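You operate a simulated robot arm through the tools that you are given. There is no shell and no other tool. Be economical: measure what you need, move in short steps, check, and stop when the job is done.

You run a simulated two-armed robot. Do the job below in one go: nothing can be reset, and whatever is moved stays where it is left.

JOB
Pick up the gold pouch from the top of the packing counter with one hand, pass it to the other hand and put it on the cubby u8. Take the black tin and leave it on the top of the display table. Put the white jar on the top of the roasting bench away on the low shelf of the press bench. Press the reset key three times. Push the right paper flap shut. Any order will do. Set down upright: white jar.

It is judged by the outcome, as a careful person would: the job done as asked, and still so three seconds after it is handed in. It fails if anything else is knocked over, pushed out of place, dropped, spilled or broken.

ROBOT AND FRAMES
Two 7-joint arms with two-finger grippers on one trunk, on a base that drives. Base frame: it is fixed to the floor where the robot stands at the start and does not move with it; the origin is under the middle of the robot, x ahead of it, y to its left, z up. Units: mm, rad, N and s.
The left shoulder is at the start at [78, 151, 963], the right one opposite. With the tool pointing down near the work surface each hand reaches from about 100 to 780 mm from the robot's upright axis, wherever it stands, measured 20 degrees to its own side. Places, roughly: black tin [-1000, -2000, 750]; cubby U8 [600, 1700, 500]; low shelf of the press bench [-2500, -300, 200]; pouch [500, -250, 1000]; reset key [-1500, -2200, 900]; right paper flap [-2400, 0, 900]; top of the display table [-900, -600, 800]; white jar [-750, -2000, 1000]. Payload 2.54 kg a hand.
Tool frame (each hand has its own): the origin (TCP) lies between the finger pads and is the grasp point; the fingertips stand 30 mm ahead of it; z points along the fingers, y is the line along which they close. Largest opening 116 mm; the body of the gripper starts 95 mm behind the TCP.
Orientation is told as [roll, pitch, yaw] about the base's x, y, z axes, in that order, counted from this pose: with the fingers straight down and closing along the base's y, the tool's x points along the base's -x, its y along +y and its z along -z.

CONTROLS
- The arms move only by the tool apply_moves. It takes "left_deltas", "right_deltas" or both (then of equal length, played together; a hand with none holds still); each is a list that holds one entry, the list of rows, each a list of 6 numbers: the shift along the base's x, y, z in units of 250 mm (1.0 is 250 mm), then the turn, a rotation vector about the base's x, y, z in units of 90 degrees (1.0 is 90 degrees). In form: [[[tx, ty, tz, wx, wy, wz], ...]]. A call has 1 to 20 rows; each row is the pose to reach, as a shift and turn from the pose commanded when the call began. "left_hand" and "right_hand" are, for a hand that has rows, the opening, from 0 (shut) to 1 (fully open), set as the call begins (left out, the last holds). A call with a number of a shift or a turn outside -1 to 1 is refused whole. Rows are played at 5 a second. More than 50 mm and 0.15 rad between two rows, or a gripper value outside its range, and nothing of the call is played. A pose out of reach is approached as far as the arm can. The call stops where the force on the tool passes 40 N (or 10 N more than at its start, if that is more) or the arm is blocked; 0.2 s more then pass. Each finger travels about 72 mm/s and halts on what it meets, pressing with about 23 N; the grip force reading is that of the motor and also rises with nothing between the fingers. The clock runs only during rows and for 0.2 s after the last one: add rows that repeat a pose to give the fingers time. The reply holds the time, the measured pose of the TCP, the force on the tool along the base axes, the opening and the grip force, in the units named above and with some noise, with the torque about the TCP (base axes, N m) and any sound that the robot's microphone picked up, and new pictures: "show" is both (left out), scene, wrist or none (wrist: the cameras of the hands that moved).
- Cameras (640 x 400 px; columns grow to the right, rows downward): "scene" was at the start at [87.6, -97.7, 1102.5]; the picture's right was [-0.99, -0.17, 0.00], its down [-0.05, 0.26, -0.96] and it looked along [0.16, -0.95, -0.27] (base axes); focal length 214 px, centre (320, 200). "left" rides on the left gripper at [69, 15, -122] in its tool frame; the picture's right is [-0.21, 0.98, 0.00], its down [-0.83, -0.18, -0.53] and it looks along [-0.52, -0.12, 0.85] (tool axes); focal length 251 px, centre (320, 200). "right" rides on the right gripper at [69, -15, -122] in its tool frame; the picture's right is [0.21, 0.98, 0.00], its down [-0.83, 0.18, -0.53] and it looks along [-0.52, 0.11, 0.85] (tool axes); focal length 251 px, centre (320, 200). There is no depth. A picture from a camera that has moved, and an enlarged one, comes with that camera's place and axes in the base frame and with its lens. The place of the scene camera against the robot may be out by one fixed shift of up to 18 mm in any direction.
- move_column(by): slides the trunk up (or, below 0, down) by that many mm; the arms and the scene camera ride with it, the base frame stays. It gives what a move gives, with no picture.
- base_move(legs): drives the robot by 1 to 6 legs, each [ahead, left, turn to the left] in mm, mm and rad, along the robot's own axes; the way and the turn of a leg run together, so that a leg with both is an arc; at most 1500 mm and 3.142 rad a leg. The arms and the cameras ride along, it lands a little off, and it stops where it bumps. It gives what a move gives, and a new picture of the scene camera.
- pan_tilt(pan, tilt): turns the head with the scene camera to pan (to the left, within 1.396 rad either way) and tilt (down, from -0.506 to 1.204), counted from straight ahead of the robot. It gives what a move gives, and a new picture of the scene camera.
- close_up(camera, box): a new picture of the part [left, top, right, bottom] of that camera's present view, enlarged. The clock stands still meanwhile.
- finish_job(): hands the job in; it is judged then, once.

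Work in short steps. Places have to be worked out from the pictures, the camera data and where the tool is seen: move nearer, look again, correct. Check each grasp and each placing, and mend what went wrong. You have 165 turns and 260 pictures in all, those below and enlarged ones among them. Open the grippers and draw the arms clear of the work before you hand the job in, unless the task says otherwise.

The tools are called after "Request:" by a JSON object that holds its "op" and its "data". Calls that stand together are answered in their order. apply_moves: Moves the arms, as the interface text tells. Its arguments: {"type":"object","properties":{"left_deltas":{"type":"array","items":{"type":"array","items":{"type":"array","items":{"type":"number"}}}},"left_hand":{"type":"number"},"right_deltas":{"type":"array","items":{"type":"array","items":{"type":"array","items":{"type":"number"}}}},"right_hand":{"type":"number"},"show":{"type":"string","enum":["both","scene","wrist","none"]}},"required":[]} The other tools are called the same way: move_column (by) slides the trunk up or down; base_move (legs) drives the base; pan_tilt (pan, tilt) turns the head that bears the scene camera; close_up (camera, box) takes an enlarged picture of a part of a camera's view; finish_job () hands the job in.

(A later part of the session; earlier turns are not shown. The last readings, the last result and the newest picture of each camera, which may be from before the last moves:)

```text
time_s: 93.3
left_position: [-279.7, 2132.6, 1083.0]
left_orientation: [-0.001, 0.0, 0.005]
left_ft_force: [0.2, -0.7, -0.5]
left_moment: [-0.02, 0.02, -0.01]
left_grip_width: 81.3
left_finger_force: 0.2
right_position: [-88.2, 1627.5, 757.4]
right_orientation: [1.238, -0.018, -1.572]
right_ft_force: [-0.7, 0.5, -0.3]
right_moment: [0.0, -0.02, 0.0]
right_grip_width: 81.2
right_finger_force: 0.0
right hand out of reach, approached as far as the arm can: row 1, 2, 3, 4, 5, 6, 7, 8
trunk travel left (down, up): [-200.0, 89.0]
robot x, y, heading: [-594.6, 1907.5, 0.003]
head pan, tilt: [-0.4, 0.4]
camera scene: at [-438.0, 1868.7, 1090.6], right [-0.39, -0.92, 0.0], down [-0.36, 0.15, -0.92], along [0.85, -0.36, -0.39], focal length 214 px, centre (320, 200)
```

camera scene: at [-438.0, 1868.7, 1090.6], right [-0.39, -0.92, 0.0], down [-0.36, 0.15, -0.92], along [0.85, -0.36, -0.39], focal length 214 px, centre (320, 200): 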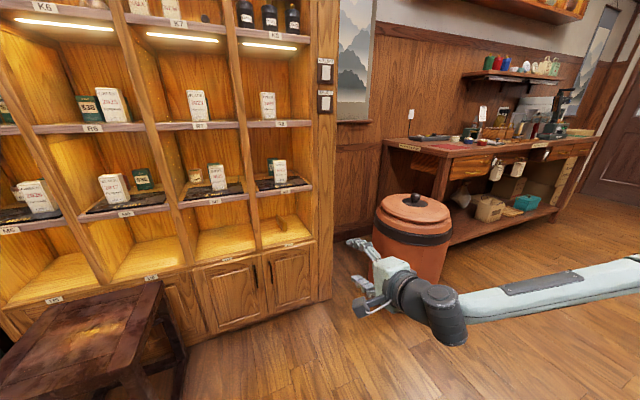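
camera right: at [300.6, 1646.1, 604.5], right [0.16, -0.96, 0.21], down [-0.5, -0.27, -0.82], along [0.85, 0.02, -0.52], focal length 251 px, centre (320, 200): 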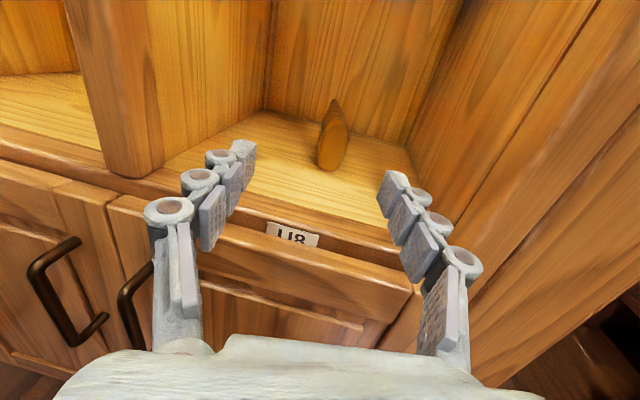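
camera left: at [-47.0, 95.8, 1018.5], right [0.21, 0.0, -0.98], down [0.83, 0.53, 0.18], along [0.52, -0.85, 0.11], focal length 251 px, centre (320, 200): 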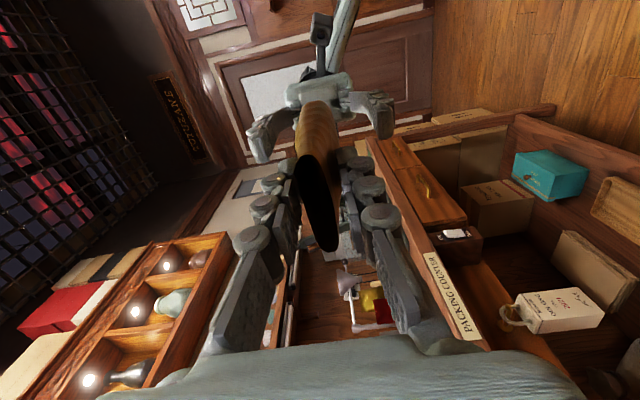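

Undo the roll (camera-up was fine), then pitch the fingers down from there.

Request:
{"op": "apply_moves", "data": {"right_deltas": [[[0, 0, 0, 0.09, 0, 0], [0, 0, 0, 0.18, 0, 0], [0, 0, 0, 0.27, 0, 0], [0, 0, 0, 0.36, 0, 0], [0, 0, 0, 0.45, 0, 0], [0, 0, 0, 0.54, 0, 0], [0, 0, 0, 0.63, 0, 0], [0, 0, 0, 0.72, 0, 0], [0, 0, 0, 0.8, 0, 0], [0, 0, 0.1, 0.8, 0, 0], [0, 0, 0.25, 0.8, 0, 0], [0, 0, 0.4, 0.8, 0, 0], [0, 0, 0.55, 0.8, 0, 0]]], "show": "none"}}

Request:
{"op": "apply_moves", "data": {"right_deltas": [[[0, 0, 0.03, 0, 0.09, 0], [0, 0, 0.06, 0, 0.18, 0], [0, 0, 0.1, 0, 0.27, 0], [0, 0, 0.14, 0, 0.36, 0], [0, 0, 0.18, 0, 0.45, 0], [0, 0, 0.22, 0, 0.54, 0], [0, 0, 0.26, 0, 0.63, 0], [0, 0, 0.3, 0, 0.72, 0], [0, 0, 0.34, 0, 0.81, 0], [0, 0, 0.38, 0, 0.9, 0], [0, 0, 0.4, 0, 0.95, 0], [0, 0, 0.4, 0, 1, 0]]], "show": "scene"}}

```text
time_s: 96.1
left_position: [-279.3, 2134.1, 1083.0]
left_orientation: [0.0, 0.0, 0.002]
left_ft_force: [-0.8, -0.5, -0.1]
left_moment: [-0.02, -0.01, 0.01]
left_grip_width: 81.3
left_finger_force: 0.0
right_position: [-94.3, 1625.3, 898.1]
right_orientation: [1.217, 1.257, -1.579]
right_ft_force: [-0.9, 0.4, 0.5]
right_moment: [0.02, -0.03, -0.03]
right_grip_width: 81.3
right_finger_force: 0.1
right hand out of reach, approached as far as the arm can: row 13
trunk travel left (down, up): [-200.0, 89.0]
robot x, y, heading: [-599.2, 1910.1, -0.002]
head pan, tilt: [-0.4, 0.4]
```

```text
time_s: 98.7
left_position: [-278.0, 2134.2, 1083.0]
left_orientation: [-0.001, 0.0, 0.004]
left_ft_force: [0.0, 0.0, -0.1]
left_moment: [0.05, -0.01, -0.01]
left_grip_width: 81.3
left_finger_force: 0.2
right_position: [-91.2, 1623.9, 999.3]
right_orientation: [-0.345, -0.006, -2.827]
right_ft_force: [0.1, 0.2, 0.0]
right_moment: [-0.02, -0.06, -0.01]
right_grip_width: 81.1
right_finger_force: 0.1
trunk travel left (down, up): [-200.0, 89.0]
robot x, y, heading: [-593.2, 1906.1, 0.005]
head pan, tilt: [-0.4, 0.4]
camera scene: at [-437.8, 1868.7, 1090.6], right [-0.39, -0.92, 0.0], down [-0.36, 0.15, -0.92], along [0.85, -0.36, -0.39], focal length 214 px, centre (320, 200)
```

scene: 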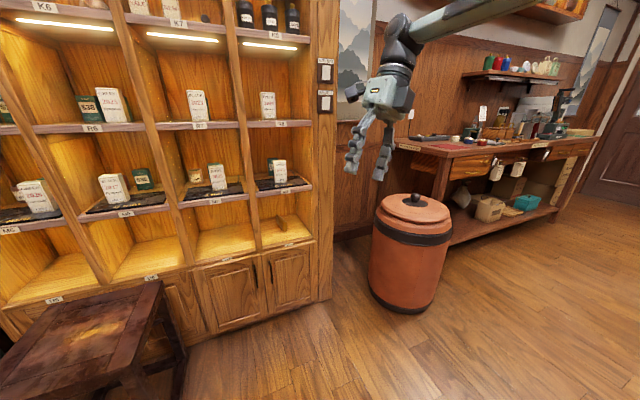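

Level the right hand, then yaw it back toward zero.

Request:
{"op": "apply_moves", "data": {"right_deltas": [[[0, 0, 0, -0.07, -0.023, 0], [0, 0, 0, -0.14, -0.046, 0], [0, 0, 0, -0.209, -0.068, 0], [0, 0, 0, -0.209, -0.068, 0]]], "show": "none"}}

Request:
{"op": "apply_moves", "data": {"right_deltas": [[[0, 0, 0, 0, 0, 0.09], [0, 0, 0, 0, 0, 0.18], [0, 0, 0, 0, 0, 0.27], [0, 0, 0, 0, 0, 0.36], [0, 0, 0, 0, 0, 0.45], [0, 0, 0, 0, 0, 0.54], [0, 0, 0, 0, 0, 0.63], [0, 0, 0, 0, 0, 0.72], [0, 0, 0, 0, 0, 0.81], [0, 0, 0, 0, 0, 0.9]]], "show": "none"}}

Request:
{"op": "apply_moves", "data": {"right_deltas": [[[0, 0, 0, 0, 0, 0.09], [0, 0, 0, 0, 0, 0.18], [0, 0, 0, 0, 0, 0.27], [0, 0, 0, 0, 0, 0.36], [0, 0, 0, 0, 0, 0.45], [0, 0, 0, 0, 0, 0.54], [0, 0, 0, 0, 0, 0.63], [0, 0, 0, 0, 0, 0.72], [0, 0, 0, 0, 0, 0.81], [0, 0, 0, 0, 0, 0.9]]], "show": "none"}}

```text
time_s: 99.7
left_position: [-278.6, 2134.3, 1083.2]
left_orientation: [0.002, 0.001, 0.003]
left_ft_force: [-0.4, 0.3, -0.1]
left_moment: [0.0, -0.01, 0.0]
left_grip_width: 81.3
left_finger_force: 0.0
right_position: [-90.6, 1558.9, 998.2]
right_orientation: [0.001, -0.001, -2.821]
right_ft_force: [-0.5, 0.0, 0.7]
right_moment: [-0.02, 0.03, 0.0]
right_grip_width: 81.1
right_finger_force: 0.0
right hand out of reach, approached as far as the arm can: row 1, 2, 3, 4
trunk travel left (down, up): [-200.0, 89.0]
robot x, y, heading: [-593.8, 1908.0, -0.003]
head pan, tilt: [-0.4, 0.4]
```

```text
time_s: 101.9
left_position: [-279.4, 2132.2, 1083.3]
left_orientation: [0.002, 0.0, 0.004]
left_ft_force: [-0.2, -0.1, 0.6]
left_moment: [0.0, 0.0, 0.01]
left_grip_width: 80.9
left_finger_force: 0.1
right_position: [-91.0, 1560.0, 998.6]
right_orientation: [0.004, -0.002, -1.412]
right_ft_force: [0.3, 0.1, -0.1]
right_moment: [0.0, -0.01, 0.02]
right_grip_width: 81.3
right_finger_force: 0.0
trunk travel left (down, up): [-200.0, 89.0]
robot x, y, heading: [-596.6, 1911.3, -0.002]
head pan, tilt: [-0.4, 0.4]
```

```text
time_s: 104.1
left_position: [-277.8, 2133.8, 1082.6]
left_orientation: [0.0, 0.002, 0.003]
left_ft_force: [-0.9, 0.7, 0.1]
left_moment: [-0.03, -0.01, -0.02]
left_grip_width: 81.2
left_finger_force: 0.1
right_position: [-90.9, 1562.1, 999.1]
right_orientation: [0.003, -0.003, 0.0]
right_ft_force: [0.2, 0.5, -0.4]
right_moment: [0.01, -0.02, 0.03]
right_grip_width: 80.9
right_finger_force: 0.0
trunk travel left (down, up): [-200.0, 89.0]
robot x, y, heading: [-596.8, 1911.3, 0.006]
head pan, tilt: [-0.4, 0.4]
```

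Both hands are neutral. Drive to the room's middle and turn right to face −y.

Request:
{"op": "base_move", "data": {"legs": [[150, -1400, 0], [0, 0, -1.571]]}}

Request:
{"op": "pan_tilt", "data": {"pan": -0.5, "tilt": 0.35}}

Request:
{"op": "pan_tilt", "data": {"pan": -1.3, "tilt": 0.35}}

```text
time_s: 121.8
left_position: [-244.8, 180.4, 1083.3]
left_orientation: [0.0, 0.0, -1.611]
left_ft_force: [0.7, 0.0, 0.1]
left_moment: [-0.02, -0.01, 0.04]
left_grip_width: 80.9
left_finger_force: 0.1
right_position: [-825.2, 16.4, 999.0]
right_orientation: [0.006, -0.003, -1.616]
right_ft_force: [-0.5, 0.8, -0.1]
right_moment: [0.01, -0.02, 0.01]
right_grip_width: 81.1
right_finger_force: 0.1
trunk travel left (down, up): [-200.0, 89.0]
robot x, y, heading: [-456.2, 504.6, -1.614]
head pan, tilt: [-0.4, 0.4]
camera scene: at [-493.4, 347.9, 1090.6], right [-0.9, 0.43, 0.0], down [0.17, 0.35, -0.92], along [-0.39, -0.83, -0.39], focal length 214 px, centre (320, 200)
```

scene: 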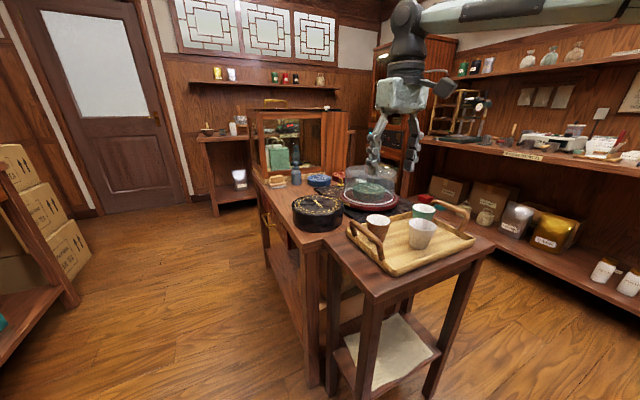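

```text
time_s: 122.5
left_position: [-244.4, 179.0, 1083.7]
left_orientation: [-0.001, 0.0, -1.611]
left_ft_force: [0.0, -0.5, -0.7]
left_moment: [0.0, 0.01, 0.02]
left_grip_width: 81.1
left_finger_force: 0.0
right_position: [-824.4, 17.9, 1000.4]
right_orientation: [0.003, -0.002, -1.617]
right_ft_force: [-0.4, -0.3, 0.2]
right_moment: [-0.01, -0.02, -0.01]
right_grip_width: 81.5
right_finger_force: 0.0
trunk travel left (down, up): [-200.0, 89.0]
robot x, y, heading: [-452.2, 505.9, -1.613]
head pan, tilt: [-0.499, 0.351]
camera scene: at [-501.7, 351.8, 1095.1], right [-0.86, 0.52, 0.0], down [0.18, 0.29, -0.94], along [-0.48, -0.8, -0.34], focal length 214 px, centre (320, 200)
```

scene: 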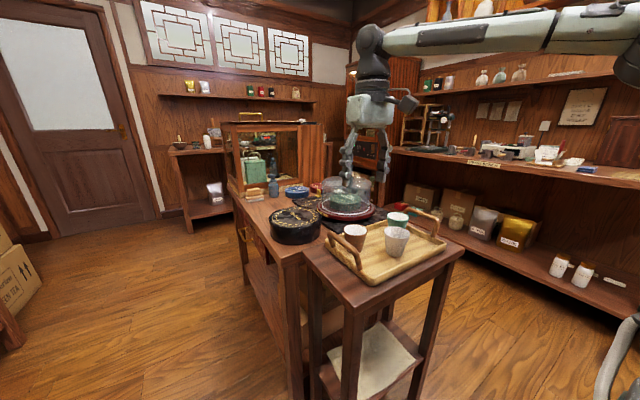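

```text
time_s: 123.6
left_position: [-244.6, 180.0, 1083.2]
left_orientation: [0.0, 0.001, -1.609]
left_ft_force: [-0.3, 0.8, -0.8]
left_moment: [-0.01, 0.03, 0.02]
left_grip_width: 81.4
left_finger_force: 0.1
right_position: [-826.2, 17.3, 999.7]
right_orientation: [0.003, -0.004, -1.617]
right_ft_force: [-0.5, -0.4, -0.2]
right_moment: [-0.01, -0.06, -0.01]
right_grip_width: 81.3
right_finger_force: 0.2
trunk travel left (down, up): [-200.0, 89.0]
robot x, y, heading: [-455.5, 506.0, -1.614]
head pan, tilt: [-1.3, 0.351]
camera scene: at [-544.4, 410.5, 1095.1], right [-0.23, 0.97, 0.0], down [0.33, 0.08, -0.94], along [-0.91, -0.21, -0.34], focal length 214 px, centre (320, 200)
```

scene: 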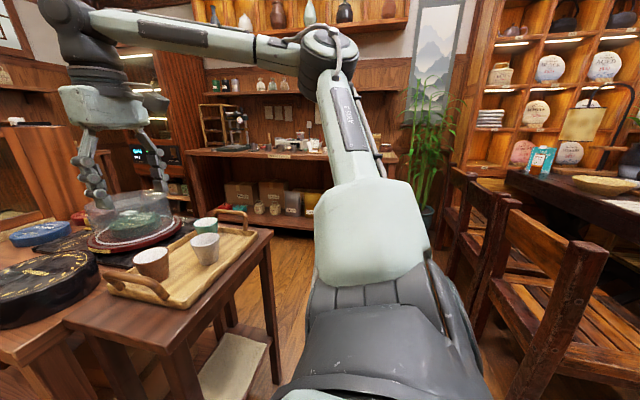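

The display table with breakables is close; move to the counter-side lane (robot's left), then go forward and look.

Request:
{"op": "base_move", "data": {"legs": [[0, 330, 0.043], [900, 0, 0]]}}

Request:
{"op": "pan_tilt", "data": {"pan": -0.4, "tilt": 0.3}}

Request:
{"op": "pan_tilt", "data": {"pan": -1.2, "tilt": 0.45}}

```text
time_s: 131.8
left_position: [117.1, -736.1, 1083.0]
left_orientation: [0.001, -0.001, -1.553]
left_ft_force: [0.5, 0.3, 0.4]
left_moment: [0.04, 0.0, 0.0]
left_grip_width: 80.8
left_finger_force: 0.0
right_position: [-453.0, -933.6, 999.5]
right_orientation: [0.004, -0.002, -1.556]
right_ft_force: [-0.4, 0.3, 0.1]
right_moment: [0.0, 0.04, 0.0]
right_grip_width: 81.0
right_finger_force: 0.0
trunk travel left (down, up): [-200.0, 89.0]
robot x, y, heading: [-112.8, -421.4, -1.555]
head pan, tilt: [-1.3, 0.351]
camera scene: at [-196.1, -523.0, 1095.1], right [-0.28, 0.96, 0.0], down [0.33, 0.1, -0.94], along [-0.9, -0.27, -0.34], focal length 214 px, centre (320, 200)
```

scene: 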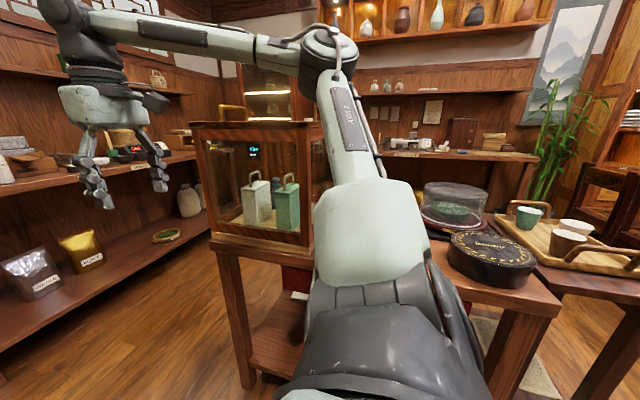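

```text
time_s: 133.0
left_position: [117.0, -735.0, 1083.2]
left_orientation: [0.001, 0.0, -1.551]
left_ft_force: [-0.8, 0.5, -0.7]
left_moment: [0.02, 0.0, 0.0]
left_grip_width: 81.1
left_finger_force: 0.1
right_position: [-452.3, -933.9, 999.4]
right_orientation: [0.004, -0.003, -1.554]
right_ft_force: [0.5, 0.0, 0.1]
right_moment: [0.02, -0.01, 0.01]
right_grip_width: 81.2
right_finger_force: 0.0
trunk travel left (down, up): [-200.0, 89.0]
robot x, y, heading: [-111.0, -423.2, -1.557]
head pan, tilt: [-0.4, 0.3]
camera scene: at [-141.7, -583.0, 1099.9], right [-0.93, 0.37, 0.0], down [0.11, 0.27, -0.96], along [-0.36, -0.89, -0.3], focal length 214 px, centre (320, 200)
```

scene: 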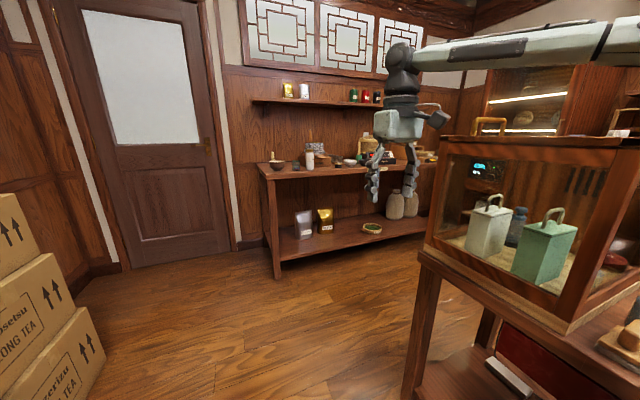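

```text
time_s: 134.1
left_position: [115.7, -736.0, 1082.4]
left_orientation: [-0.002, 0.0, -1.552]
left_ft_force: [0.0, 0.6, 0.0]
left_moment: [-0.01, -0.05, 0.0]
left_grip_width: 81.3
left_finger_force: 0.0
right_position: [-452.7, -932.4, 999.6]
right_orientation: [0.003, -0.004, -1.556]
right_ft_force: [-0.1, 0.7, -0.3]
right_moment: [-0.06, 0.03, 0.04]
right_grip_width: 81.2
right_finger_force: 0.1
trunk travel left (down, up): [-200.0, 89.0]
robot x, y, heading: [-111.8, -423.5, -1.555]
head pan, tilt: [-1.201, 0.45]
camera scene: at [-191.9, -531.2, 1085.9], right [-0.38, 0.93, 0.0], down [0.4, 0.16, -0.9], along [-0.83, -0.34, -0.44], focal length 214 px, centre (320, 200)
```

scene: 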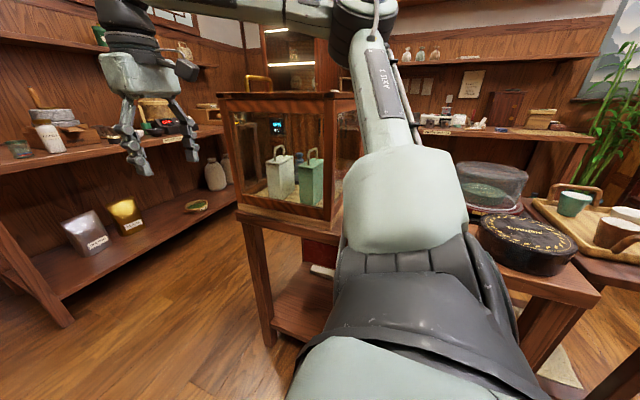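

Glass case edge at x≈−590 so my lane is clear. Go ahead 550 and zoom on the roasting bench.

Request:
{"op": "base_move", "data": {"legs": [[550, 0, -0.015]]}}

Request:
{"op": "pan_tilt", "data": {"pan": -0.5, "tilt": 0.3}}

Request:
{"op": "close_up", "data": {"camera": "scene", "box": [160, 100, 480, 300]}}

```text
time_s: 137.3
left_position: [117.6, -1288.7, 1082.4]
left_orientation: [-0.001, -0.001, -1.567]
left_ft_force: [-0.1, -0.8, 0.3]
left_moment: [0.01, 0.02, -0.02]
left_grip_width: 81.1
left_finger_force: 0.0
right_position: [-454.4, -1476.4, 999.3]
right_orientation: [0.005, -0.003, -1.571]
right_ft_force: [-0.2, -1.4, 0.5]
right_moment: [0.0, 0.01, 0.0]
right_grip_width: 81.1
right_finger_force: 0.0
trunk travel left (down, up): [-200.0, 89.0]
robot x, y, heading: [-108.8, -970.4, -1.573]
head pan, tilt: [-1.201, 0.45]
camera scene: at [-187.9, -1079.2, 1085.9], right [-0.36, 0.93, 0.0], down [0.41, 0.16, -0.9], along [-0.84, -0.33, -0.44], focal length 214 px, centre (320, 200)
```

scene: 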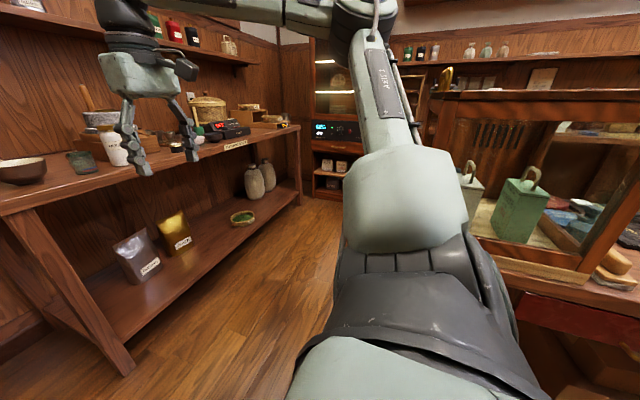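

```text
time_s: 138.4
left_position: [117.9, -1287.5, 1083.3]
left_orientation: [0.0, 0.0, -1.566]
left_ft_force: [-0.5, -0.6, 0.5]
left_moment: [0.0, -0.01, -0.01]
left_grip_width: 81.2
left_finger_force: 0.0
right_position: [-454.1, -1475.1, 999.3]
right_orientation: [0.003, -0.004, -1.571]
right_ft_force: [0.9, -0.3, 0.5]
right_moment: [0.0, 0.01, -0.03]
right_grip_width: 81.0
right_finger_force: 0.1
trunk travel left (down, up): [-200.0, 89.0]
robot x, y, heading: [-108.1, -971.6, -1.574]
head pan, tilt: [-0.499, 0.3]
camera scene: at [-146.8, -1127.5, 1099.9], right [-0.88, 0.48, 0.0], down [0.14, 0.26, -0.96], along [-0.46, -0.84, -0.3], focal length 214 px, centre (320, 200)
```

scene: 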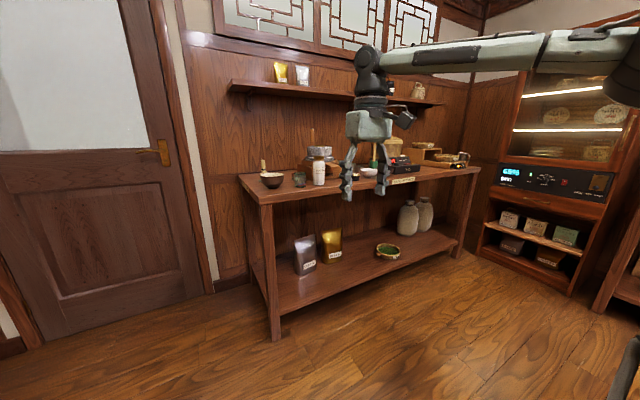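

```text
2.00 times, centred on (320, 200) of scene
camera zoom: at [-146.8, -1127.5, 1099.9], right [-0.88, 0.48, 0.0], down [0.14, 0.26, -0.96], along [-0.46, -0.84, -0.3], focal length 429 px, centre (320, 200)
```

zoom: 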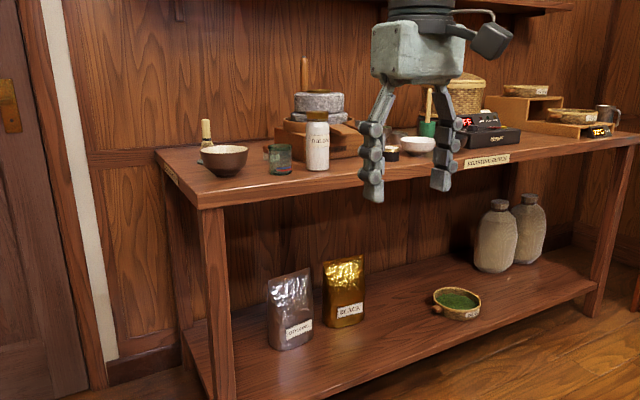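

White jar at ≈(−670,−2090), black tin-like item ≈(−880,−2060), timer device ≈(−1390,−2150), bench top ~850. Raise a bit and drive to face the bench at x≈−950.

Request:
{"op": "move_column", "data": {"by": 80}}

Request:
{"op": "base_move", "data": {"legs": [[380, 0, 0], [0, -800, 0]]}}

Request:
{"op": "pan_tilt", "data": {"pan": 0.2, "tilt": 0.45}}

Request:
{"op": "pan_tilt", "data": {"pan": -0.5, "tilt": 0.45}}

```text
time_s: 139.5
left_position: [118.4, -1288.3, 1163.1]
left_orientation: [-0.001, 0.001, -1.567]
left_ft_force: [-0.6, 0.5, -0.8]
left_moment: [-0.03, 0.01, 0.02]
left_grip_width: 81.4
left_finger_force: 0.1
right_position: [-454.6, -1476.4, 1079.5]
right_orientation: [0.005, -0.002, -1.571]
right_ft_force: [-0.5, -0.1, -0.1]
right_moment: [0.0, 0.0, 0.03]
right_grip_width: 81.5
right_finger_force: 0.0
trunk travel left (down, up): [-280.0, 9.0]
robot x, y, heading: [-106.2, -972.8, -1.57]
head pan, tilt: [-0.499, 0.3]
```

```text
time_s: 149.5
left_position: [-664.7, -1664.9, 1162.0]
left_orientation: [0.0, 0.001, -1.559]
left_ft_force: [-0.5, 0.9, -0.5]
left_moment: [0.04, 0.01, 0.02]
left_grip_width: 81.1
left_finger_force: 0.1
right_position: [-1234.6, -1857.6, 1078.3]
right_orientation: [0.002, -0.003, -1.561]
right_ft_force: [0.1, 0.0, -1.3]
right_moment: [0.0, 0.01, 0.03]
right_grip_width: 81.3
right_finger_force: 0.1
trunk travel left (down, up): [-280.0, 9.0]
robot x, y, heading: [-894.4, -1348.6, -1.554]
head pan, tilt: [-0.499, 0.3]
camera scene: at [-930.6, -1506.9, 1179.9], right [-0.88, 0.47, 0.0], down [0.14, 0.26, -0.96], along [-0.45, -0.84, -0.3], focal length 214 px, centre (320, 200)
```

scene: 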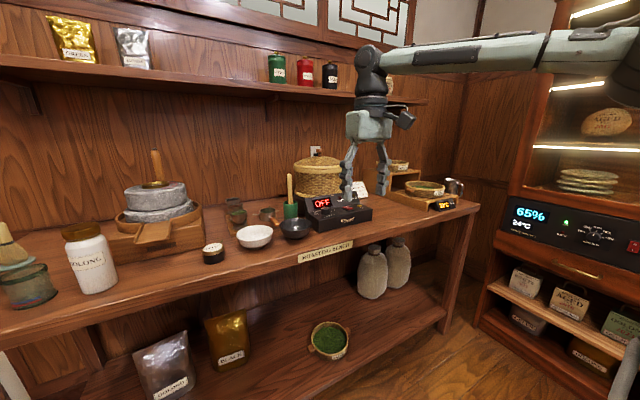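

```text
time_s: 150.5
left_position: [-664.2, -1665.3, 1163.3]
left_orientation: [0.0, 0.001, -1.555]
left_ft_force: [0.4, 0.1, 0.5]
left_moment: [-0.02, 0.0, -0.01]
left_grip_width: 80.8
left_finger_force: 0.1
right_position: [-1234.9, -1857.8, 1079.9]
right_orientation: [0.003, -0.002, -1.559]
right_ft_force: [-0.7, -0.2, 0.4]
right_moment: [0.02, -0.02, -0.01]
right_grip_width: 81.2
right_finger_force: 0.1
trunk travel left (down, up): [-280.0, 9.0]
robot x, y, heading: [-890.6, -1350.0, -1.561]
head pan, tilt: [0.201, 0.45]
camera scene: at [-867.5, -1514.2, 1166.0], right [-0.98, -0.21, 0.0], down [-0.09, 0.43, -0.9], along [0.19, -0.88, -0.44], focal length 214 px, centre (320, 200)
```

scene: 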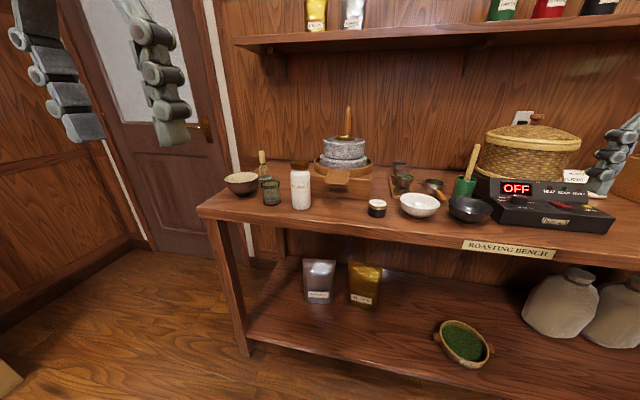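

```text
time_s: 151.6
left_position: [-663.7, -1665.0, 1163.1]
left_orientation: [0.0, -0.001, -1.556]
left_ft_force: [0.5, -0.2, 0.4]
left_moment: [0.02, 0.05, 0.01]
left_grip_width: 81.2
left_finger_force: 0.1
right_position: [-1234.3, -1858.4, 1079.6]
right_orientation: [0.004, -0.003, -1.56]
right_ft_force: [0.3, -0.7, 0.6]
right_moment: [-0.01, 0.0, -0.01]
right_grip_width: 81.3
right_finger_force: 0.1
trunk travel left (down, up): [-280.0, 9.0]
robot x, y, heading: [-892.9, -1349.7, -1.559]
head pan, tilt: [-0.499, 0.45]
camera scene: at [-929.8, -1505.6, 1165.9], right [-0.88, 0.47, 0.0], down [0.2, 0.38, -0.9], along [-0.42, -0.8, -0.44], focal length 214 px, centre (320, 200)
```

scene: 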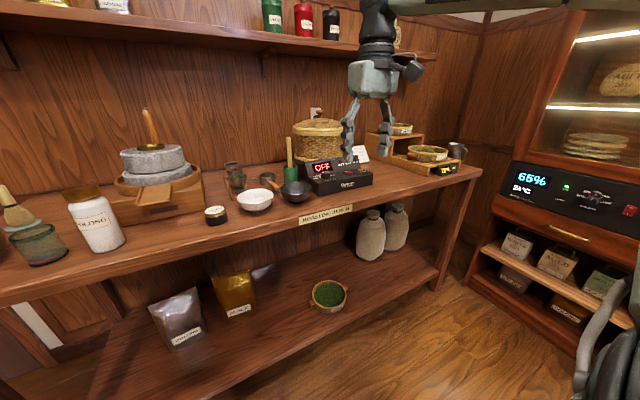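

Zoom in on the tin and on the device candidates for the reset key.

Request:
{"op": "close_up", "data": {"camera": "scene", "box": [180, 130, 340, 240]}}

Request:
{"op": "close_up", "data": {"camera": "scene", "box": [290, 110, 480, 220]}}

Request:
{"op": "close_up", "data": {"camera": "right", "box": [0, 0, 640, 400]}}

```text
3.64 times, centred on (260, 185) of scene
camera zoom: at [-929.8, -1505.6, 1165.9], right [-0.88, 0.47, 0.0], down [0.2, 0.38, -0.9], along [-0.42, -0.8, -0.44], focal length 780 px, centre (538, 254)
```

zoom: 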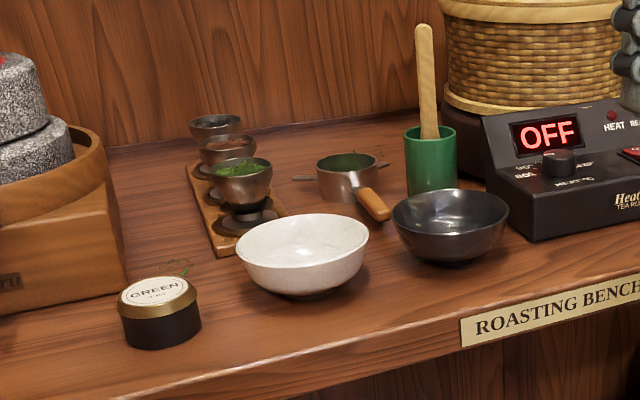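

```text
3.37 times, centred on (385, 165) of scene
camera zoom: at [-929.8, -1505.6, 1165.9], right [-0.88, 0.47, 0.0], down [0.2, 0.38, -0.9], along [-0.42, -0.8, -0.44], focal length 722 px, centre (101, 318)
```

zoom: 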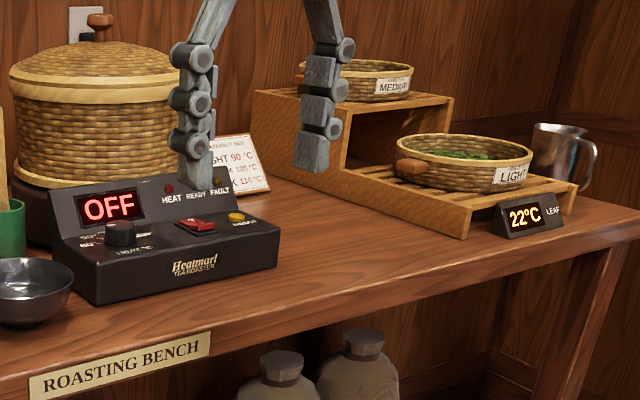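

```text
1.00 times, centred on (320, 200) of right (not enlarged: the box is as wide or as high as the picture)
camera zoom: at [-1250.4, -1789.1, 1199.9], right [0.97, 0.22, 0.0], down [0.19, -0.82, 0.54], along [0.12, -0.52, -0.84], focal length 251 px, centre (320, 200)
```

zoom: 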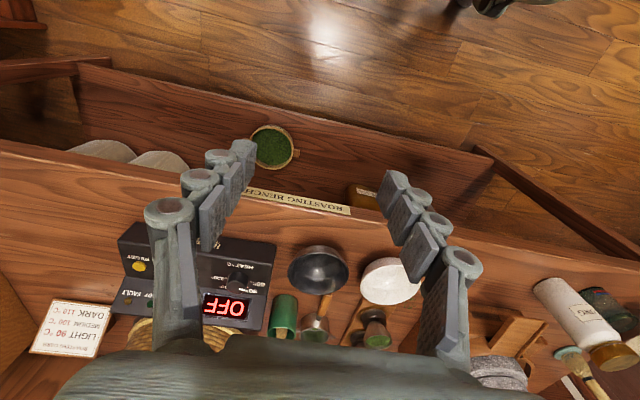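

Request:
{"op": "close_up", "data": {"camera": "right", "box": [100, 210, 290, 350]}}

```text
2.86 times, centred on (195, 280) of right
camera zoom: at [-1250.4, -1789.1, 1199.9], right [0.97, 0.22, 0.0], down [0.19, -0.82, 0.54], along [0.12, -0.52, -0.84], focal length 718 px, centre (677, -29)
```

zoom: 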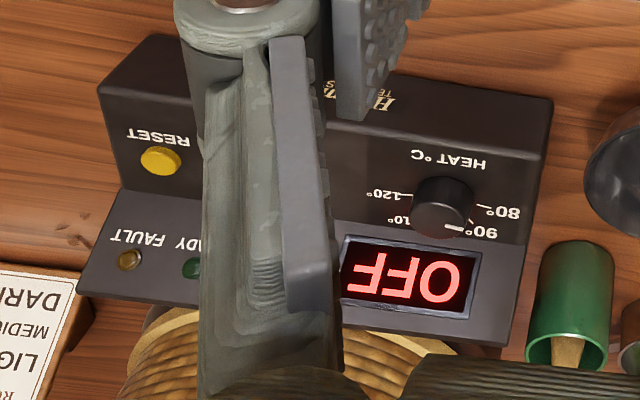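

RESET is the yellow key, ≈(−1495,−2205, ~875). Retract the right hand, close it, then reposition the base nearer.

Request:
{"op": "apply_moves", "data": {"right_deltas": [[[0.0, 0.15, 0, 0, 0, 0], [0.0, 0.3, 0, 0, 0, 0], [0, 0.45, 0, 0, 0, 0], [0, 0.6, 0, 0, 0, 0]]], "right_hand": 0, "show": "none"}}

Request:
{"op": "base_move", "data": {"legs": [[0, -380, 0], [170, 0, -0.012]]}}

Request:
{"op": "move_column", "data": {"by": -80}}

Request:
{"op": "pan_tilt", "data": {"pan": -0.35, "tilt": 0.4}}

```text
time_s: 152.6
left_position: [-663.8, -1664.0, 1164.3]
left_orientation: [0.001, 0.0, -1.557]
left_ft_force: [-0.4, 0.7, 0.5]
left_moment: [0.0, 0.04, 0.05]
left_grip_width: 81.0
left_finger_force: 0.0
right_position: [-1235.1, -1705.7, 1082.3]
right_orientation: [0.004, -0.003, -1.559]
right_ft_force: [-0.6, 0.1, -0.5]
right_moment: [-0.02, -0.01, -0.01]
right_grip_width: 0.0
right_finger_force: 23.0
trunk travel left (down, up): [-280.0, 9.0]
robot x, y, heading: [-892.4, -1348.7, -1.562]
head pan, tilt: [-0.499, 0.45]
```

```text
time_s: 157.9
left_position: [-1047.7, -1840.5, 1162.5]
left_orientation: [-0.001, -0.001, -1.562]
left_ft_force: [0.2, -0.1, 0.4]
left_moment: [0.01, 0.02, 0.01]
left_grip_width: 81.0
left_finger_force: 0.0
right_position: [-1618.6, -1878.8, 1080.9]
right_orientation: [0.003, -0.001, -1.57]
right_ft_force: [-0.1, 0.0, -0.1]
right_moment: [0.03, -0.02, 0.0]
right_grip_width: 0.2
right_finger_force: 23.3
trunk travel left (down, up): [-280.0, 9.0]
robot x, y, heading: [-1272.4, -1523.1, -1.564]
head pan, tilt: [-0.499, 0.45]
camera scene: at [-1312.3, -1679.1, 1165.8], right [-0.88, 0.47, 0.0], down [0.21, 0.38, -0.9], along [-0.43, -0.79, -0.44], focal length 214 px, centre (320, 200)
```

scene: 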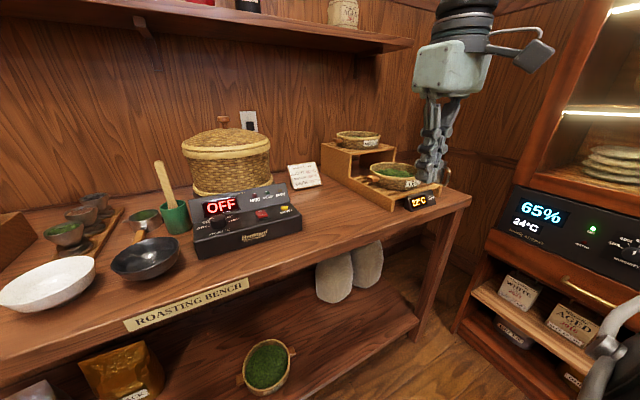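

```text
time_s: 159.1
left_position: [-1047.6, -1840.7, 1083.6]
left_orientation: [0.001, -0.002, -1.564]
left_ft_force: [-0.4, 0.6, 0.5]
left_moment: [0.02, 0.0, 0.0]
left_grip_width: 81.1
left_finger_force: 0.0
right_position: [-1618.3, -1878.3, 999.8]
right_orientation: [0.004, -0.002, -1.568]
right_ft_force: [-0.4, 1.1, -0.7]
right_moment: [-0.02, 0.02, 0.0]
right_grip_width: 0.0
right_finger_force: 23.2
trunk travel left (down, up): [-200.0, 89.0]
robot x, y, heading: [-1272.3, -1523.6, -1.562]
head pan, tilt: [-0.499, 0.45]
```

```text
time_s: 159.8
left_position: [-1048.1, -1838.8, 1084.5]
left_orientation: [0.0, 0.001, -1.564]
left_ft_force: [0.2, 0.0, 0.4]
left_moment: [0.0, 0.03, 0.0]
left_grip_width: 81.1
left_finger_force: 0.0
right_position: [-1619.8, -1877.9, 1000.7]
right_orientation: [0.003, -0.003, -1.569]
right_ft_force: [-1.0, -0.7, -0.4]
right_moment: [0.0, 0.04, -0.02]
right_grip_width: 0.0
right_finger_force: 23.5
trunk travel left (down, up): [-200.0, 89.0]
robot x, y, heading: [-1274.3, -1524.1, -1.56]
head pan, tilt: [-0.351, 0.4]
camera scene: at [-1300.1, -1684.6, 1090.6], right [-0.94, 0.34, 0.0], down [0.13, 0.37, -0.92], along [-0.31, -0.87, -0.39], focal length 214 px, centre (320, 200)
```

scene: 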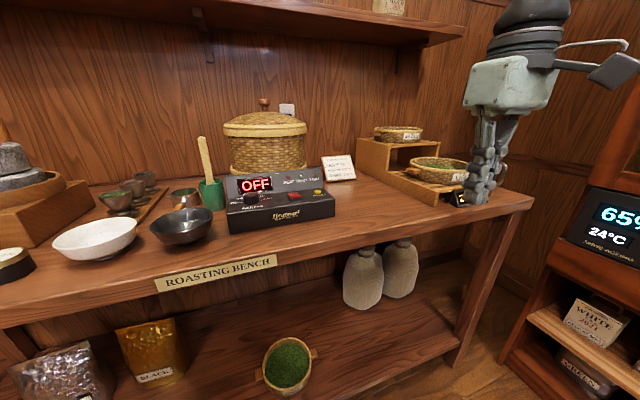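

Key estimate (−1487,−2205,872). The basket is near, so I tilt the hand 25° back and hover with closed fingers.

Request:
{"op": "apply_moves", "data": {"right_deltas": [[[0.13, -0.05, 0.08, -0.05, 0, 0], [0.26, -0.15, 0.1, -0.1, 0, 0], [0.4, -0.25, 0.1, -0.15, 0, 0], [0.5, -0.4, 0.1, -0.2, 0, 0], [0.532, -0.55, 0.1, -0.25, 0, 0], [0.532, -0.72, 0.1, -0.28, 0, 0], [0.532, -0.9, 0.1, -0.28, 0, 0], [0.532, -0.95, 0.1, -0.28, 0, 0]]], "right_hand": 0}}

```text
time_s: 161.6
left_position: [-1045.9, -1838.8, 1084.9]
left_orientation: [0.001, -0.002, -1.564]
left_ft_force: [-0.3, -0.2, 0.4]
left_moment: [0.03, -0.03, 0.01]
left_grip_width: 81.0
left_finger_force: 0.0
right_position: [-1485.5, -2114.4, 1025.2]
right_orientation: [-0.002, -0.442, -1.565]
right_ft_force: [-0.4, 0.0, -0.2]
right_moment: [0.02, 0.04, 0.01]
right_grip_width: 0.0
right_finger_force: 23.2
trunk travel left (down, up): [-200.0, 89.0]
robot x, y, heading: [-1273.8, -1527.3, -1.566]
head pan, tilt: [-0.351, 0.4]
camera scene: at [-1300.1, -1684.7, 1090.6], right [-0.94, 0.34, 0.0], down [0.13, 0.37, -0.92], along [-0.31, -0.87, -0.39], focal length 214 px, centre (320, 200)
camera right: at [-1500.5, -2000.1, 1104.1], right [0.98, 0.2, -0.09], down [0.18, -0.52, 0.84], along [0.12, -0.83, -0.54], focal length 251 px, centre (320, 200)
```

scene: 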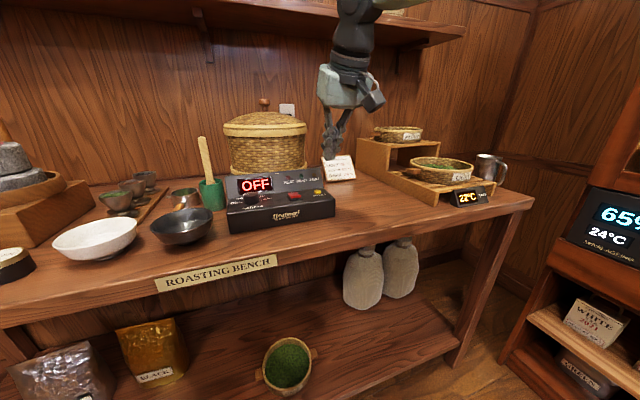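
right: 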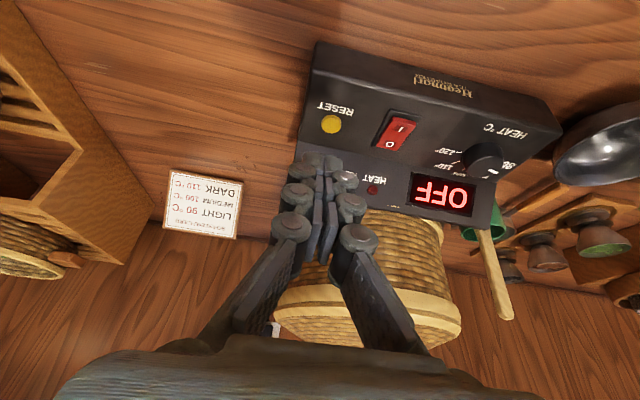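

Wrist rays give key ≈(−1472,−2160,~905). Move the tip to ~40 mm above and re-check.

Request:
{"op": "apply_moves", "data": {"right_deltas": [[[0.03, -0.06, -0.05, 0, 0, 0], [0.052, -0.12, -0.12, 0, 0, 0], [0.052, -0.14, -0.18, 0, 0, 0]]], "show": "both"}}

Request:
{"op": "close_up", "data": {"camera": "scene", "box": [220, 110, 380, 220]}}

```text
time_s: 162.4
left_position: [-1047.4, -1839.3, 1083.0]
left_orientation: [0.002, 0.0, -1.564]
left_ft_force: [-0.1, 0.2, -0.8]
left_moment: [0.02, -0.05, -0.02]
left_grip_width: 81.1
left_finger_force: 0.0
right_position: [-1472.4, -2150.0, 980.0]
right_orientation: [0.001, -0.443, -1.566]
right_ft_force: [-0.2, -0.1, 0.3]
right_moment: [0.01, -0.04, -0.02]
right_grip_width: 0.0
right_finger_force: 23.1
trunk travel left (down, up): [-200.0, 89.0]
robot x, y, heading: [-1275.1, -1519.3, -1.565]
head pan, tilt: [-0.351, 0.4]
camera scene: at [-1300.1, -1684.7, 1090.6], right [-0.94, 0.34, 0.0], down [0.13, 0.37, -0.92], along [-0.31, -0.87, -0.39], focal length 214 px, centre (320, 200)
camera right: at [-1487.3, -2035.9, 1058.8], right [0.98, 0.2, -0.09], down [0.18, -0.52, 0.84], along [0.12, -0.83, -0.54], focal length 251 px, centre (320, 200)
```

scene: 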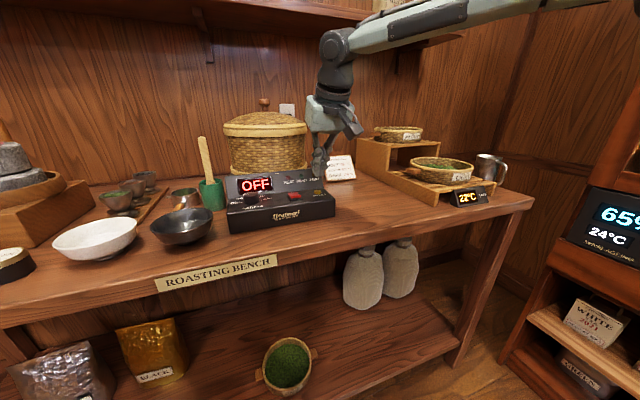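
right: 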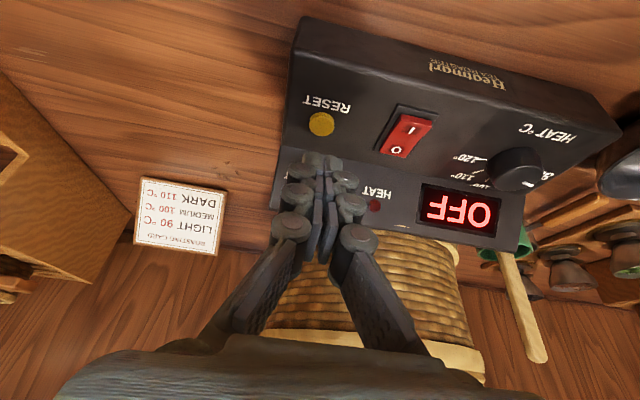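

```text
3.64 times, centred on (300, 165) of scene
camera zoom: at [-1300.1, -1684.7, 1090.6], right [-0.94, 0.34, 0.0], down [0.13, 0.37, -0.92], along [-0.31, -0.87, -0.39], focal length 780 px, centre (393, 327)
```

zoom: 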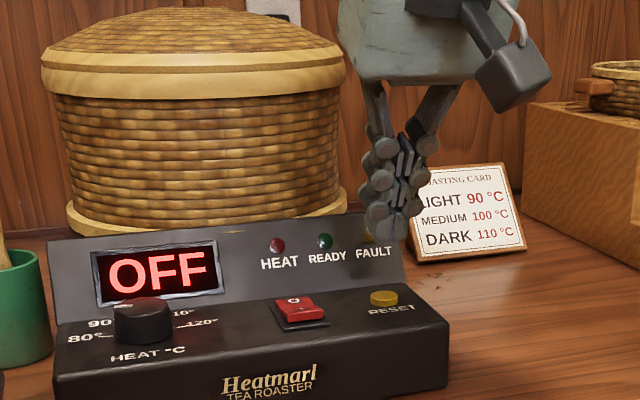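

Corrected key top ≈(−1473,−2158,914). Descend to just above, then press gently.

Request:
{"op": "apply_moves", "data": {"right_deltas": [[[0, 0.016, -0.08, 0, 0, 0], [0, 0.016, -0.12, 0, 0, 0], [0, 0.016, -0.14, 0, 0, 0], [0, 0.016, -0.155, 0, 0, 0], [0, 0.016, -0.17, 0, 0, 0]]], "show": "wrist"}}

Request:
{"op": "close_up", "data": {"camera": "scene", "box": [220, 110, 380, 220]}}

```text
time_s: 163.6
left_position: [-1047.7, -1840.0, 1085.1]
left_orientation: [-0.001, -0.001, -1.563]
left_ft_force: [0.1, 0.1, 0.2]
left_moment: [0.02, -0.03, -0.01]
left_grip_width: 81.3
left_finger_force: 0.1
right_position: [-1474.2, -2148.2, 937.5]
right_orientation: [0.001, -0.443, -1.568]
right_ft_force: [0.4, -0.7, -0.1]
right_moment: [0.02, -0.01, -0.01]
right_grip_width: 0.1
right_finger_force: 22.6
trunk travel left (down, up): [-200.0, 89.0]
robot x, y, heading: [-1272.7, -1524.8, -1.566]
head pan, tilt: [-0.351, 0.4]
camera right: at [-1488.7, -2032.1, 1017.4], right [0.98, 0.2, -0.09], down [0.18, -0.52, 0.84], along [0.12, -0.83, -0.54], focal length 251 px, centre (320, 200)
```

right: 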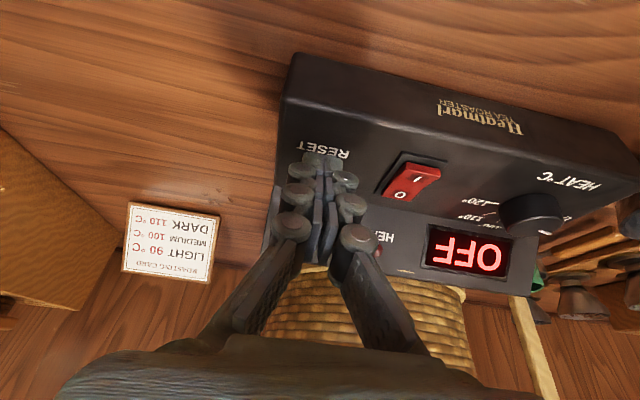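

```text
3.64 times, centred on (300, 165) of scene
camera zoom: at [-1300.1, -1684.7, 1090.6], right [-0.94, 0.34, 0.0], down [0.13, 0.37, -0.92], along [-0.31, -0.87, -0.39], focal length 780 px, centre (393, 327)
```

zoom: 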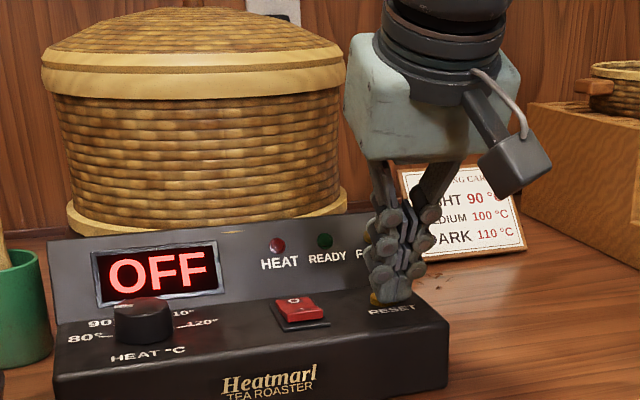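

Tip is right over the key. Press in small steps watching force.

Request:
{"op": "apply_moves", "data": {"right_deltas": [[[0.01, 0, -0.01, 0, 0, 0], [0.01, 0, -0.02, 0, 0, 0], [0.01, 0, -0.03, 0, 0, 0], [0.01, 0, -0.04, 0, 0, 0]]], "show": "none"}}

Request:
{"op": "close_up", "data": {"camera": "scene", "box": [260, 150, 350, 210]}}

```text
time_s: 164.6
left_position: [-1047.5, -1838.3, 1083.9]
left_orientation: [0.0, -0.001, -1.564]
left_ft_force: [-0.4, -0.6, -1.0]
left_moment: [-0.06, -0.04, 0.0]
left_grip_width: 81.2
left_finger_force: 0.0
right_position: [-1470.5, -2146.2, 931.2]
right_orientation: [0.002, -0.448, -1.567]
right_ft_force: [-1.0, -0.3, 11.6]
right_moment: [-0.06, 0.06, 0.03]
right_grip_width: 0.1
right_finger_force: 28.3
trunk travel left (down, up): [-200.0, 89.0]
robot x, y, heading: [-1271.2, -1525.1, -1.565]
head pan, tilt: [-0.351, 0.4]
```

```text
6.67 times, centred on (305, 180) of scene
camera zoom: at [-1299.9, -1683.8, 1091.0], right [-0.94, 0.34, 0.0], down [0.13, 0.37, -0.92], along [-0.31, -0.87, -0.39], focal length 1430 px, centre (420, 333)
```

zoom: 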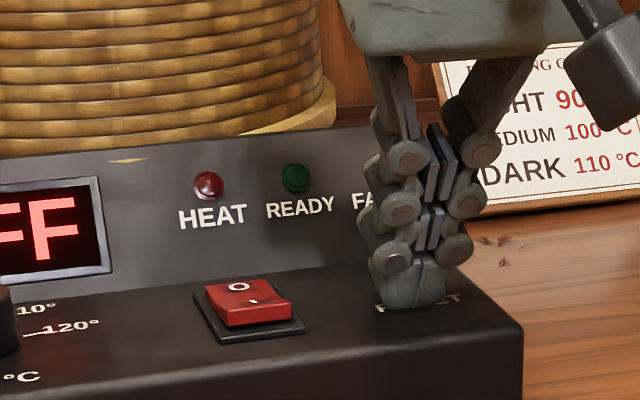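

Contact with 11.6 N, no sound yet. Press slightly deeper.

Request:
{"op": "apply_moves", "data": {"right_deltas": [[[0, 0, -0.012, 0, 0, 0], [0, 0, -0.024, 0, 0, 0]]], "show": "wrist"}}

```text
time_s: 165.3
left_position: [-1047.4, -1837.9, 1083.9]
left_orientation: [0.0, -0.002, -1.564]
left_ft_force: [0.4, -0.5, -0.4]
left_moment: [0.03, -0.01, -0.02]
left_grip_width: 81.1
left_finger_force: 0.0
right_position: [-1469.0, -2147.8, 931.1]
right_orientation: [0.002, -0.461, -1.567]
right_ft_force: [-0.8, 3.7, 13.1]
right_moment: [0.12, 0.03, -0.06]
right_grip_width: 0.0
right_finger_force: 28.4
trunk travel left (down, up): [-200.0, 89.0]
robot x, y, heading: [-1272.9, -1527.4, -1.561]
head pan, tilt: [-0.351, 0.4]
stopped in row 2 (right hand): the force on the tool passed its limit at 41 N (the readings are from after the stop); the commanded pose is now the measured one
camera right: at [-1485.2, -2032.0, 1008.0], right [0.98, 0.2, -0.09], down [0.18, -0.5, 0.85], along [0.12, -0.84, -0.52], focal length 251 px, centre (320, 200)
```

right: 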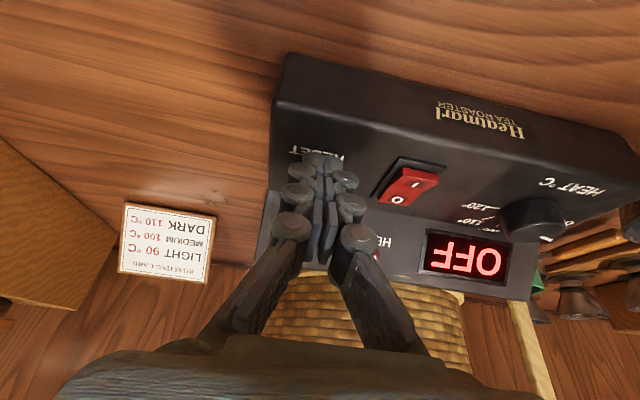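

The tilted fingertip's front corner touched the housing in front of the key (at the label). Lift, shift 20 mm back (−y), press again.

Request:
{"op": "apply_moves", "data": {"right_deltas": [[[0, 0, 0.06, 0, 0, 0], [0.0, -0.085, 0.06, 0, 0, 0], [0.0, -0.085, 0.03, 0, 0, 0], [0.0, -0.085, 0.015, 0, 0, 0]]], "show": "none"}}

Request:
{"op": "close_up", "data": {"camera": "scene", "box": [260, 150, 350, 210]}}

```text
time_s: 166.3
left_position: [-1048.6, -1838.4, 1084.4]
left_orientation: [0.001, 0.0, -1.563]
left_ft_force: [-0.3, -0.3, 0.2]
left_moment: [0.0, 0.01, 0.01]
left_grip_width: 81.6
left_finger_force: 0.1
right_position: [-1468.8, -2170.9, 932.9]
right_orientation: [0.001, -0.456, -1.567]
right_ft_force: [-1.3, 0.2, 3.4]
right_moment: [-0.01, 0.04, -0.03]
right_grip_width: 5.9
right_finger_force: 28.6
trunk travel left (down, up): [-200.0, 89.0]
robot x, y, heading: [-1270.5, -1525.6, -1.568]
head pan, tilt: [-0.351, 0.4]
heard: click
```

```text
6.67 times, centred on (305, 180) of scene
camera zoom: at [-1300.3, -1684.1, 1090.8], right [-0.94, 0.34, 0.0], down [0.13, 0.37, -0.92], along [-0.31, -0.87, -0.39], focal length 1430 px, centre (420, 333)
```

zoom: 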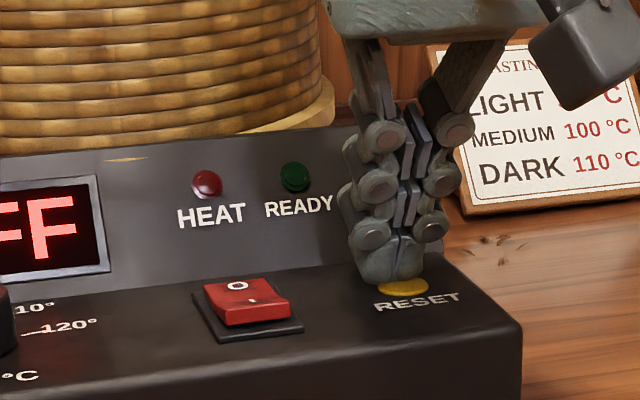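

A click heard: one press. Now release up 12 mm, shift 6 mm to −x, and check.

Request:
{"op": "apply_moves", "data": {"right_deltas": [[[0, 0, 0.05, 0, 0, 0], [-0.02, 0.01, 0.05, 0, 0, 0], [-0.02, 0.01, 0.05, 0, 0, 0]]], "show": "none"}}

Request:
{"op": "close_up", "data": {"camera": "scene", "box": [260, 150, 350, 210]}}

```text
time_s: 167.1
left_position: [-1047.3, -1838.7, 1082.3]
left_orientation: [0.001, 0.0, -1.563]
left_ft_force: [0.6, -0.2, 0.5]
left_moment: [0.0, 0.02, 0.02]
left_grip_width: 81.0
left_finger_force: 0.0
right_position: [-1474.7, -2168.0, 943.1]
right_orientation: [0.001, -0.456, -1.568]
right_ft_force: [0.2, 0.4, 0.4]
right_moment: [-0.01, 0.0, -0.02]
right_grip_width: 0.0
right_finger_force: 28.4
trunk travel left (down, up): [-200.0, 89.0]
robot x, y, heading: [-1272.2, -1525.2, -1.565]
head pan, tilt: [-0.351, 0.4]
```

```text
6.67 times, centred on (305, 180) of scene
camera zoom: at [-1300.2, -1684.6, 1090.6], right [-0.94, 0.34, 0.0], down [0.13, 0.37, -0.92], along [-0.31, -0.87, -0.39], focal length 1430 px, centre (420, 333)
```

zoom: 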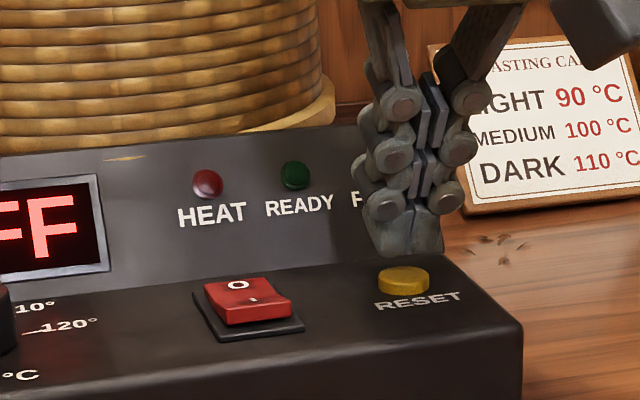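

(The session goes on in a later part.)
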